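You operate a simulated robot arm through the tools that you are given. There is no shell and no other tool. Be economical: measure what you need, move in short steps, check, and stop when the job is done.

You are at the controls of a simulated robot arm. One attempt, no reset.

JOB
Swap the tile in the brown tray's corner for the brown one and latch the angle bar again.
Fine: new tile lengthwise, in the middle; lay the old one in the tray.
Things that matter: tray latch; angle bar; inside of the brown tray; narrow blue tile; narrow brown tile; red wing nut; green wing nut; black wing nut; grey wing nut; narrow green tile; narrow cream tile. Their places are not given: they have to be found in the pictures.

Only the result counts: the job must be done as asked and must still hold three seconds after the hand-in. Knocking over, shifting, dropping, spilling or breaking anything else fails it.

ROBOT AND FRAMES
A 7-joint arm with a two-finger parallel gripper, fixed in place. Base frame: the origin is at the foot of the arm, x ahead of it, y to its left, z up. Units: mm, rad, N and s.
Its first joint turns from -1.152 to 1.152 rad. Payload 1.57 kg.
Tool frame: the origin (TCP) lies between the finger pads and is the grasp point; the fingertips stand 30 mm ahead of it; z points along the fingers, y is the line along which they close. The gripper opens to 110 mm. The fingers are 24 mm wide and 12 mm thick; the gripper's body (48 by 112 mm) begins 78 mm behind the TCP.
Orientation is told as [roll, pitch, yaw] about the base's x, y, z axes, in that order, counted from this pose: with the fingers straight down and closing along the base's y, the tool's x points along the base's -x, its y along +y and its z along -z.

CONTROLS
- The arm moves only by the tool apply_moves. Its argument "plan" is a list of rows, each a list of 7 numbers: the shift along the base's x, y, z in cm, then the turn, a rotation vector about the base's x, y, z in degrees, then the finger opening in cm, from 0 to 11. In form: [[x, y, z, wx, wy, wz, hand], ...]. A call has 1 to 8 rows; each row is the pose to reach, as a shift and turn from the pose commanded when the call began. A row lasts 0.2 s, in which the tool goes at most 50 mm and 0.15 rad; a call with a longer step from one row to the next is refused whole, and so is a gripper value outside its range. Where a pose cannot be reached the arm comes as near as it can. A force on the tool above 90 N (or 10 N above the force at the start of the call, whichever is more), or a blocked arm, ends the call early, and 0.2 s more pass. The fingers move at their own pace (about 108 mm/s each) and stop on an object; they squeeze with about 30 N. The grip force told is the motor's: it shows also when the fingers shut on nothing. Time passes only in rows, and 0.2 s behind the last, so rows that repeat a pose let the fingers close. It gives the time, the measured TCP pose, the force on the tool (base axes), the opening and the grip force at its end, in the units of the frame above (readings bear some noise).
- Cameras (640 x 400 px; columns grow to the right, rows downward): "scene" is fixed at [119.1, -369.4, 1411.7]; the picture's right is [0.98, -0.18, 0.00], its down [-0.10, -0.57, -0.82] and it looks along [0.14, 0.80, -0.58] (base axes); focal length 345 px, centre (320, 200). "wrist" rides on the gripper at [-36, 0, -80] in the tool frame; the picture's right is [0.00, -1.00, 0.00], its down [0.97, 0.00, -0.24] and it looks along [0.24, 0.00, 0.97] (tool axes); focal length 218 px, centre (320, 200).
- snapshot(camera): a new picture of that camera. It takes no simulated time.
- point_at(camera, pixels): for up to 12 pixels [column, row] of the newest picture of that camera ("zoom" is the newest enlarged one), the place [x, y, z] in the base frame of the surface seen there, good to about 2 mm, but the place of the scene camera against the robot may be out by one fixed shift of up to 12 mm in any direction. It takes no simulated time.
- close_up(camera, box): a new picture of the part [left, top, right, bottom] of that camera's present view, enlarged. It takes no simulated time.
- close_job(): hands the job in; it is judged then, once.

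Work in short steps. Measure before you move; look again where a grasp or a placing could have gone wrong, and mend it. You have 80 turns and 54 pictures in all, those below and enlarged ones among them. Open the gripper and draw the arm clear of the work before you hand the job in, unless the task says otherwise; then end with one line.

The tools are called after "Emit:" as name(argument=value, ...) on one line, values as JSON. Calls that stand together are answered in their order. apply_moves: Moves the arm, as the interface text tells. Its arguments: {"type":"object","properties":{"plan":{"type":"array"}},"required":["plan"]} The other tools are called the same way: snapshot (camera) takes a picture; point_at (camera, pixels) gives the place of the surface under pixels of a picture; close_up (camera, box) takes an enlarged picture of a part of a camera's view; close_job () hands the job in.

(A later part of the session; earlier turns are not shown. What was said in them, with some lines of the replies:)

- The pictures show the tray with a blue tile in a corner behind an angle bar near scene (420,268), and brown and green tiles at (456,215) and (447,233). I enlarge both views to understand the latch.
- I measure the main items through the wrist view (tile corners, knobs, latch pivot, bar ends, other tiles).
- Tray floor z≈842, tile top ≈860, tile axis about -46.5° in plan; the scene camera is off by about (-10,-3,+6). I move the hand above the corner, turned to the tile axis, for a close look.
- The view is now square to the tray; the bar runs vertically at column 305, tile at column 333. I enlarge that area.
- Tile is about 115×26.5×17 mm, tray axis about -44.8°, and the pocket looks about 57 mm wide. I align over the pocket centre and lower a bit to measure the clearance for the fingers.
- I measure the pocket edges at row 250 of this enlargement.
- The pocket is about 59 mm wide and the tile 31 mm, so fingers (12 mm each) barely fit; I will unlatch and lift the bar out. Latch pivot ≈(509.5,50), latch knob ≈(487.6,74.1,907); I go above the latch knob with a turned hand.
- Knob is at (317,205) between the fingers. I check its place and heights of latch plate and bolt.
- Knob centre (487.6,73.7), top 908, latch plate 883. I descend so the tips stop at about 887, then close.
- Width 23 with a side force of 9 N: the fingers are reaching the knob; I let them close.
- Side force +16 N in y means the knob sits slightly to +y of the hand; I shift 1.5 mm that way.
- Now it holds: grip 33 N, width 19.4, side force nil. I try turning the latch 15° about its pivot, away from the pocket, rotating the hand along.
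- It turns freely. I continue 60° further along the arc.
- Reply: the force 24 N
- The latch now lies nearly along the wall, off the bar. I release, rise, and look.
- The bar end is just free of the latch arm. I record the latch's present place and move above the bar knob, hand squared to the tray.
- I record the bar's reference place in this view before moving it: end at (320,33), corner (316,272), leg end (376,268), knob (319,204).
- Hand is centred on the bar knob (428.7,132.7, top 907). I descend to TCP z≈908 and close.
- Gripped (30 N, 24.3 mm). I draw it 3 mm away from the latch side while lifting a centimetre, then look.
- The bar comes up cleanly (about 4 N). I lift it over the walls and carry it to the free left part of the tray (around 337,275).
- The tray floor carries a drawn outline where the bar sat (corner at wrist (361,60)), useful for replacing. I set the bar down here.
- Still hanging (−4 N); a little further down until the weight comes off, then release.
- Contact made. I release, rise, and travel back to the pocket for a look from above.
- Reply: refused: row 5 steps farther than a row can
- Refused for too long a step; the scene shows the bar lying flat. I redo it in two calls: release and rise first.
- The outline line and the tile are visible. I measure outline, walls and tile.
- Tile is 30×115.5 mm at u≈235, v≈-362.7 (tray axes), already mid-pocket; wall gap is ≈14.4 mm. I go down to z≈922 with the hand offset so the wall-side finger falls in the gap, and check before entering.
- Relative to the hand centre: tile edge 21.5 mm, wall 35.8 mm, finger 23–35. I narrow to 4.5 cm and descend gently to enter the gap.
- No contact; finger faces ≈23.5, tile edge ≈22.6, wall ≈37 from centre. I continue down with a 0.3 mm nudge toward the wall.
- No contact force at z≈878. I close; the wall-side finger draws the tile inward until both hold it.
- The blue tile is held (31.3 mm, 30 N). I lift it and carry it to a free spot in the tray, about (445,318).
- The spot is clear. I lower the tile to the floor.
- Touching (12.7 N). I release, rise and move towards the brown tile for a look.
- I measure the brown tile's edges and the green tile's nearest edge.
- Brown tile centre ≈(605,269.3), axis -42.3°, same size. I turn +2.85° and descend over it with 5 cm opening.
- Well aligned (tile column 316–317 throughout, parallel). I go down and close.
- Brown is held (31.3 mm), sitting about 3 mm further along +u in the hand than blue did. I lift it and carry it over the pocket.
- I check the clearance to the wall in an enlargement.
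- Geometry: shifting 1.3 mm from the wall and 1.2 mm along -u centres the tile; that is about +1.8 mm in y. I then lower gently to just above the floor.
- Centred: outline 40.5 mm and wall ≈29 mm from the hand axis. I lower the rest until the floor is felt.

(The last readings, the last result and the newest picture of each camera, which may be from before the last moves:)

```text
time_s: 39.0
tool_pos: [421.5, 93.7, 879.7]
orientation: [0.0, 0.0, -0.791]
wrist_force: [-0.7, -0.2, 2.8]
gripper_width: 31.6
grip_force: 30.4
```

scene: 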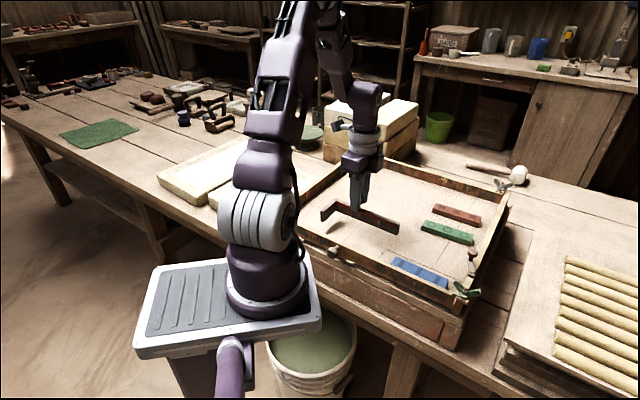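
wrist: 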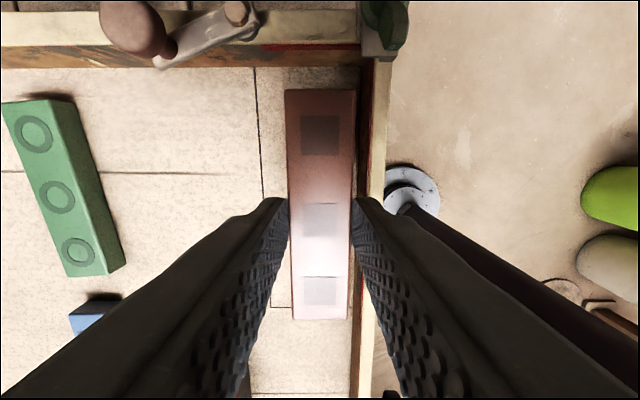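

The tile rests on the floor (+2.8 N). I open just to 3.4 cm so the wall-side finger stays clear, then rise.

Emit:
apply_moves(plan=[[0, 0, 0, 0, 0, 0, 3.3], [0, 0, 0, 0, 0, 0, 3.3], [0, 0, 0.6, 0, 0, 0, 3.3], [0, 0, 1.6, 0, 0, 0, 3.3], [0, 0, 4, 0, 0, 0, 3.3], [0, 0, 8, 0, 0, 0, 4], [0.7, -0.7, 11.5, 0, 0, 0, 6], [1.2, -1.2, 11.5, 0, 0, 0, 6]])

Emit:
close_up(camera="wrist", box=[240, 90, 400, 290])

```text
time_s: 40.8
tool_pos: [433.1, 80.3, 995.8]
orientation: [-0.001, 0.003, -0.79]
wrist_force: [0.2, -0.3, -0.7]
gripper_width: 60.1
grip_force: 0.1
```

```text
2.00 times, centred on (320, 190) of wrist
```

zoom: 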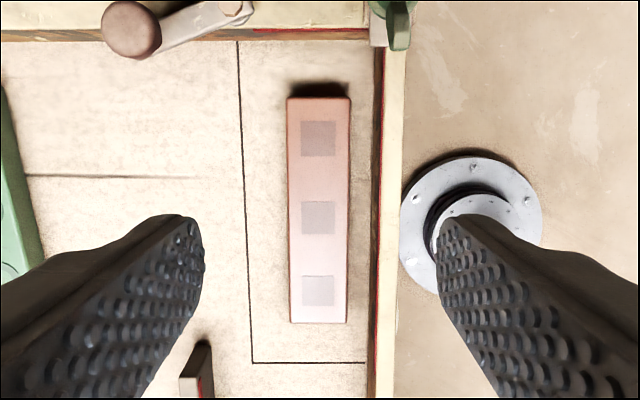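

Brown lies well centred in the outline. Now back to the bar knob at about (336.3,275).

Emit:
apply_moves(plan=[[-1.93, 3.9, 0, 0, 0, 0, 6], [-3.87, 7.8, 0, 0, 0, 0, 6], [-5.8, 11.7, 0, 0, 0, 0, 6], [-7.7, 15.6, 0, 0, 0, 0, 5], [-9.67, 19.47, 0, 0, 0, 0, 4.4], [-9.67, 19.47, -3.8, 0, 0, 0, 4.4], [-9.67, 19.47, -3.8, 0, 0, 0, 4.4]])

Emit:
snapshot(camera="wrist")

```text
time_s: 42.4
tool_pos: [336.9, 275.8, 956.2]
orientation: [0.001, 0.001, -0.79]
wrist_force: [-0.2, 0.3, -0.2]
gripper_width: 44.1
grip_force: 0.0
```

```text
14 pictures are left
```

wrist: 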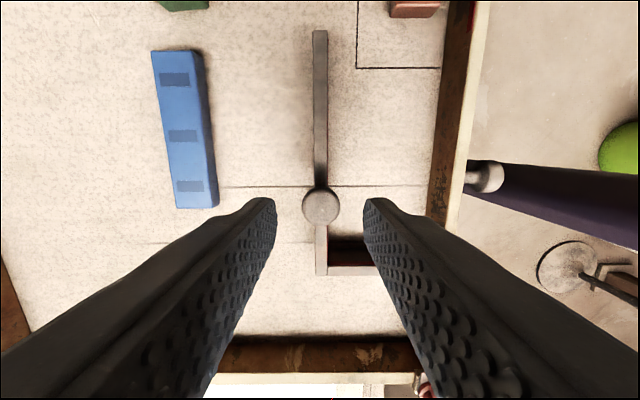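

Knob is centred at (321,206) and the bar is square to the hand. I descend and grip.

Emit:
apply_moves(plan=[[0, 0, -2, 0, 0, 0, 4.4], [0, 0, -4, 0, 0, 0, 4.4], [0, 0, -4.8, 0, 0, 0, 4.0], [0, 0, -4.8, 0, 0, 0, 1.0], [0, 0, -4.8, 0, 0, 0, 1.0], [0, 0, -4.8, 0, 0, 0, 1.0]])

Emit:
apply_moves(plan=[[0, 0, 2.5, 0, 0, 0, 1.0], [0, 0, 5, 0, 0, 0, 1.0], [0, 0, 6, 0, 0, 0, 1.0], [1.86, -2.8, 6, 0, 0, 0, 1.0], [3.72, -5.6, 6, 0, 0, 0, 1.0], [5.58, -8.4, 6, 0, 0, 0, 1.0], [7.4, -11.2, 6, 0, 0, 0, 1.0], [9.1, -13.9, 6, 0, 0, 0, 1.0]])

Emit:
snapshot(camera="wrist")

```text
time_s: 43.8
tool_pos: [336.2, 275.1, 909.5]
orientation: [0.002, -0.002, -0.791]
wrist_force: [0.2, -0.1, 1.7]
gripper_width: 24.1
grip_force: 30.3
```

```text
time_s: 45.6
tool_pos: [427.8, 137.0, 970.8]
orientation: [0.0, 0.0, -0.791]
wrist_force: [0.1, -0.6, -4.7]
gripper_width: 24.1
grip_force: 29.8
```

```text
13 pictures are left
```

wrist: 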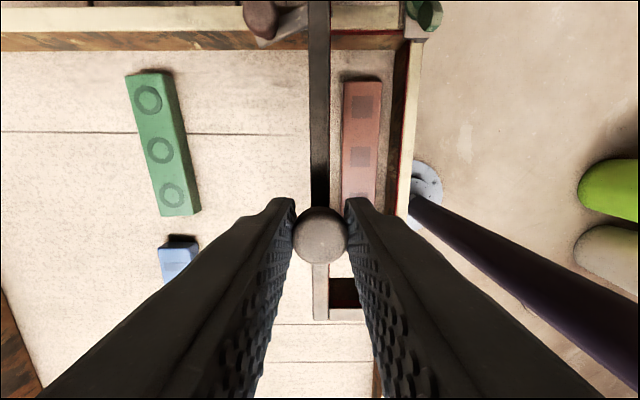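

Bar is over its place, held 4 mm short of the latch side. I lower it most of the way, watching force.

Emit:
apply_moves(plan=[[0, 0, -1, 0, 0, 0, 1.0], [0, 0, -2, 0, 0, 0, 1.0], [0, 0, -3, 0, 0, 0, 1.0], [0, 0, -4, 0, 0, 0, 1.0], [0, 0, -5, 0, 0, 0, 1.0], [0, 0, -5, 0, 0, 0, 1.0]])

Emit:
close_up(camera="wrist", box=[220, 0, 460, 330])

Emit:
close_up(camera="scene", box=[370, 220, 490, 310])

```text
time_s: 47.0
tool_pos: [428.7, 136.6, 918.9]
orientation: [-0.001, 0.0, -0.791]
wrist_force: [-0.1, -0.2, -4.7]
gripper_width: 24.3
grip_force: 29.8
```

```text
1.21 times, centred on (340, 165) of wrist
```

zoom: 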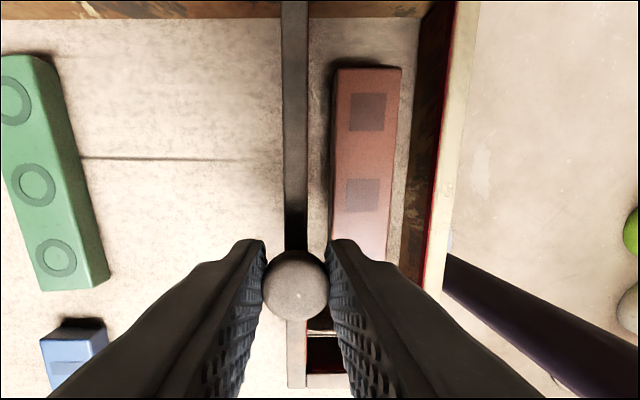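

```text
4.44 times, centred on (430, 265) of scene
```

zoom: 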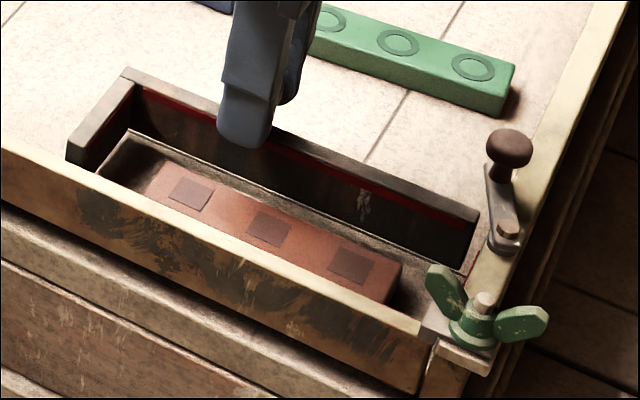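

Clear all round. I lower to just above the floor while shifting toward the corner by (+2.2,−3.0) mm.

Emit:
apply_moves(plan=[[0.1, -0.1, -0.3, 0, 0, 0, 1.0], [0.2, -0.25, -0.6, 0, 0, 0, 1.0], [0.22, -0.3, -0.85, 0, 0, 0, 1.0], [0.22, -0.3, -0.85, 0, 0, 0, 1.0]])

Emit:
close_up(camera="scene", box=[370, 220, 490, 310])

Emit:
close_up(camera="wrist", box=[240, 0, 440, 330])

```text
time_s: 48.0
tool_pos: [429.9, 132.7, 910.6]
orientation: [0.0, 0.0, -0.791]
wrist_force: [0.4, 0.7, -5.4]
gripper_width: 24.3
grip_force: 30.4
```

```text
4.44 times, centred on (430, 265) of scene
```

zoom: 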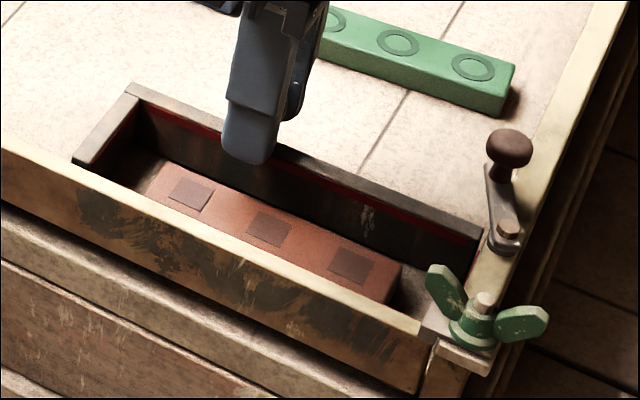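

```text
1.21 times, centred on (340, 165) of wrist
```

zoom: 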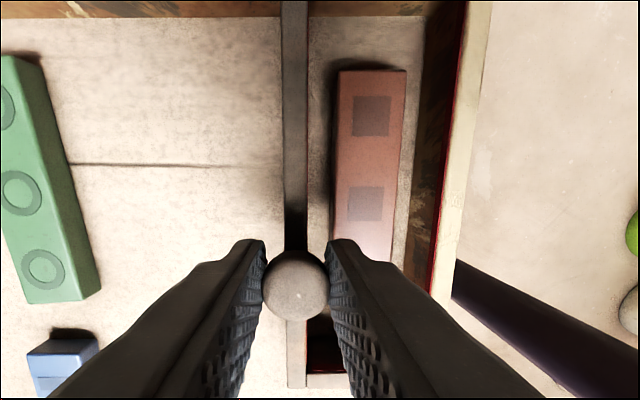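

Corner pixels now match the original ((387,239), (374,256) in the scene). I lower the last 2 mm.

Emit:
apply_moves(plan=[[0, 0, -0.1, 0, 0, 0, 1.0], [0, 0, -0.2, 0, 0, 0, 1.0], [0, 0, -0.2, 0, 0, 0, 1.0]])

```text
time_s: 48.8
tool_pos: [429.6, 132.5, 908.6]
orientation: [0.002, 0.0, -0.793]
wrist_force: [0.1, -1.7, 12.7]
gripper_width: 24.2
grip_force: 30.2
```

On the floor. I release, rise and look from above.

Emit:
apply_moves(plan=[[0, 0, 0.1, 0, 0, 0, 4.4], [0, 0, 0.1, 0, 0, 0, 4.4], [0, 0, 3, 0, 0, 0, 4.4], [0, 0, 6, 0, 0, 0, 4.4], [0.4, -2.5, 9, 0, 0, 0, 6], [0.7, -5.2, 9.1, 0, 0, 0, 6], [0.7, -5.2, 9.1, 0, 0, 0, 6]])

Emit:
close_up(camera="wrist", box=[240, 80, 400, 290])

```text
time_s: 50.4
tool_pos: [437.0, 80.4, 998.6]
orientation: [-0.002, 0.0, -0.791]
wrist_force: [-0.7, 0.2, -0.1]
gripper_width: 60.0
grip_force: 0.0
```

```text
1.90 times, centred on (320, 185) of wrist
```

zoom: 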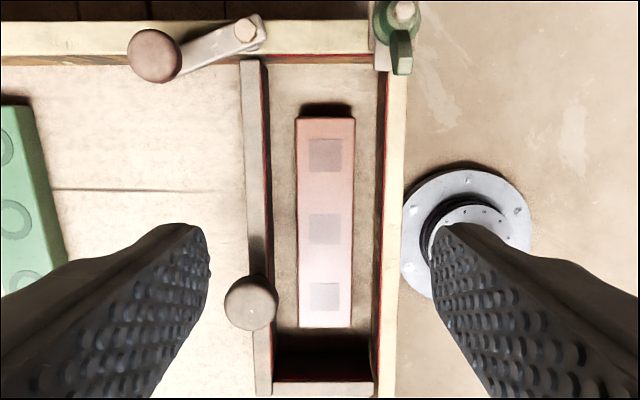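

The bar is back; I measure its knob, end and corner against the earlier values.

Emit:
point_at(camera="zoom", pixels=[[251, 302], [243, 90], [258, 90], [250, 62], [258, 388], [365, 388], [154, 55], [246, 31], [299, 220], [351, 220], [380, 250]])

```text
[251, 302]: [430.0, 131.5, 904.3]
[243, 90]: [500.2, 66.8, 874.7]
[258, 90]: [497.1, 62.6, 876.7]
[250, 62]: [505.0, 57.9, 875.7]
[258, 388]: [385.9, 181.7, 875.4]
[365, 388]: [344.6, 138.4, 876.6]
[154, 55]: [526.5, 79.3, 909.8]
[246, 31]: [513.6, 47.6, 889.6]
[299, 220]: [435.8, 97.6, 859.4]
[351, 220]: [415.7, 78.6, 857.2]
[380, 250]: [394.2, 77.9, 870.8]
```

Bar matches its original place within about 1 mm. Now above the latch knob at (527.3,79.5), hand turned back to -84°.

Emit:
apply_moves(plan=[[1.5, 0, 0, 0, 0, -6.5, 5], [3.0, 0, 0, 0, 0, -13, 4.4], [4.5, 0, 0, 0, 0, -19.5, 4.4], [6.0, 0, -0.5, 0, 0, -26, 4.4], [7.5, 0, -1, 0, 0, -32.5, 4.4], [9.05, 0, -2, 0, 0, -38.5, 4.4], [9.05, 0, -3, 0, 0, -38.5, 4.4], [9.05, 0, -3, 0, 0, -38.5, 4.4]])

Emit:
snapshot(camera="wrist")

```text
time_s: 52.2
tool_pos: [526.6, 80.8, 970.1]
orientation: [-0.001, -0.001, -1.463]
wrist_force: [0.9, 0.9, 0.5]
gripper_width: 44.0
grip_force: 0.0
```

```text
7 pictures are left
```

wrist: 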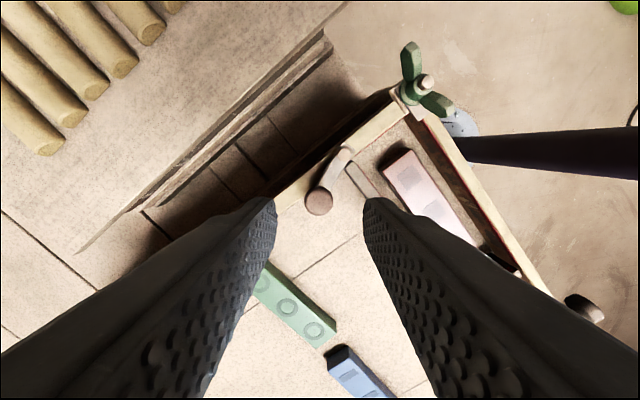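

Knob centred at (318,202). I descend to z≈918 and grip.

Emit:
apply_moves(plan=[[0.05, 0, -2, 0, 0, 0, 4.4], [0.05, 0, -4, 0, 0, 0, 4.4], [0.05, 0, -5.2, 0, 0, 0, 4.0], [0.05, 0, -5.2, 0, 0, 0, 1.0], [0.05, 0, -5.2, 0, 0, 0, 1.0], [0.05, 0, -5.2, 0, 0, 0, 1.0], [0.05, 0, -5.2, 0, 0, 0, 1.0]])

```text
time_s: 53.8
tool_pos: [528.0, 81.6, 917.4]
orientation: [-0.001, 0.001, -1.461]
wrist_force: [3.0, 2.1, -1.0]
gripper_width: 19.2
grip_force: 32.8
```

Gripped (19.2 mm, 33 N). I trace the same arc backwards, 60° first.

Emit:
apply_moves(plan=[[-0.4, 0.21, 0, 0, 0, 7.5, 1.0], [-0.83, 0.365, 0, 0, 0, 15, 1.0], [-1.27, 0.465, 0, 0, 0, 22.5, 1.0], [-1.72, 0.5, 0, 0, 0, 30, 1.0], [-2.17, 0.485, 0, 0, 0, 37.5, 1.0], [-2.62, 0.41, 0, 0, 0, 45, 1.0], [-3.05, 0.27, 0, 0, 0, 52.5, 1.0], [-3.46, 0.08, 0, 0, 0, 60, 1.0]])

Emit:
apply_moves(plan=[[-0.38, -0.25, 0, 0, 0, 7.5, 1.0], [-0.73, -0.54, 0, 0, 0, 15, 1.0], [-0.73, -0.54, 0, 0, 0, 15, 1.0]])

Emit:
close_up(camera="wrist", box=[250, 100, 410, 260])

```text
time_s: 55.6
tool_pos: [493.3, 80.7, 917.6]
orientation: [0.001, -0.004, -0.416]
wrist_force: [10.0, -18.5, -0.8]
gripper_width: 19.4
grip_force: 33.2
```

```text
time_s: 56.4
tool_pos: [487.0, 76.2, 916.4]
orientation: [0.002, -0.002, -0.151]
wrist_force: [19.5, -17.8, 1.8]
gripper_width: 19.3
grip_force: 32.8
```

```text
2.50 times, centred on (330, 180) of wrist
```

zoom: 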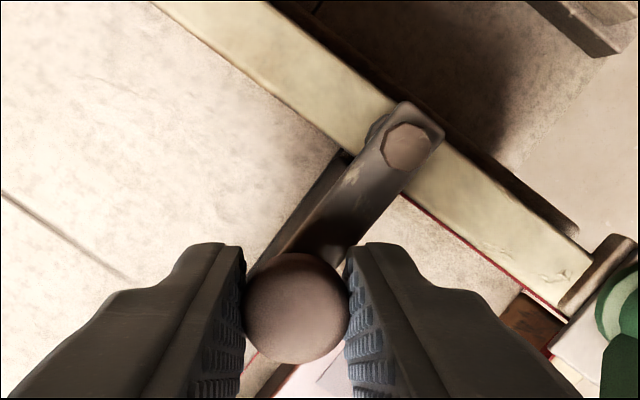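

The latch lies over the bar as at the start; only radial strain remains. I ease 1 mm toward the pivot, release, and rise clear.

Emit:
apply_moves(plan=[[0.12, -0.12, 0, 0, 0, 0, 1.0], [0.12, -0.12, 0, 0, 0, 0, 4.4], [0.12, -0.12, 0, 0, 0, 0, 4.4], [0.12, -0.12, 3, 0, 0, 0, 4.4], [0.12, -0.12, 7, 0, 0, 0, 4.4], [0.12, -0.12, 11, 0, 0, 0, 4.4], [0.12, -0.12, 15, 0, 0, 0, 4.4], [0.12, -0.12, 15, 0, 0, 0, 4.4]])

Emit:
close_up(camera="wrist", box=[260, 140, 400, 260])

Emit:
close_up(camera="scene", box=[360, 190, 520, 310])

```text
time_s: 58.2
tool_pos: [487.3, 75.6, 1069.5]
orientation: [-0.001, 0.0, -0.154]
wrist_force: [-0.7, 0.6, 0.7]
gripper_width: 43.9
grip_force: 0.1
```

```text
3.33 times, centred on (330, 200) of wrist
```

zoom: 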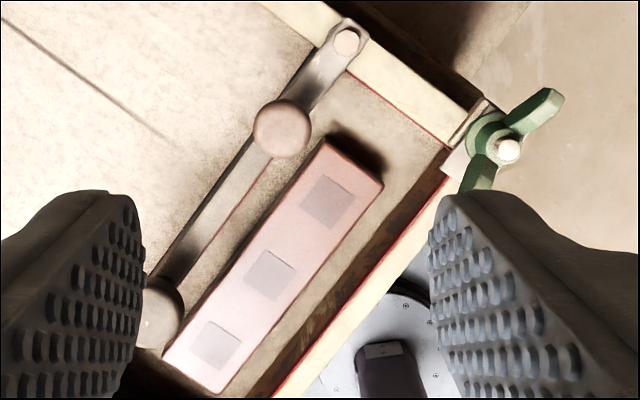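

```text
3.33 times, centred on (440, 250) of scene
```

zoom: 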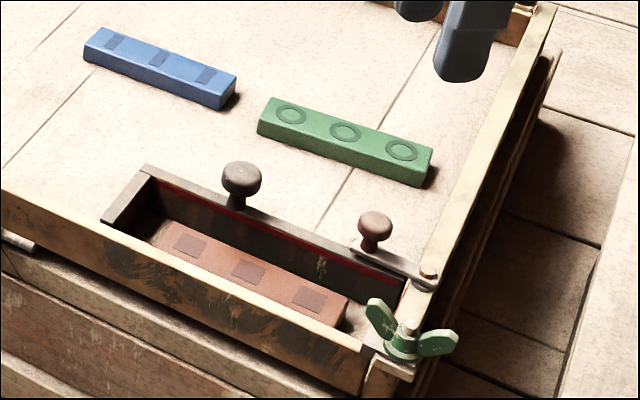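

The picture matches the starting layout: the latch knob is at (375,230), the bar is in place, brown is centred, and blue lies in the tray. The hand is open and clear, so I hand in.

Emit:
close_job()

```text
The job is handed in.
```

I swapped the blue tile for the brown one, which now lies lengthwise in the middle of the corner; the angle bar is back and latched, and the blue tile lies in the tray.
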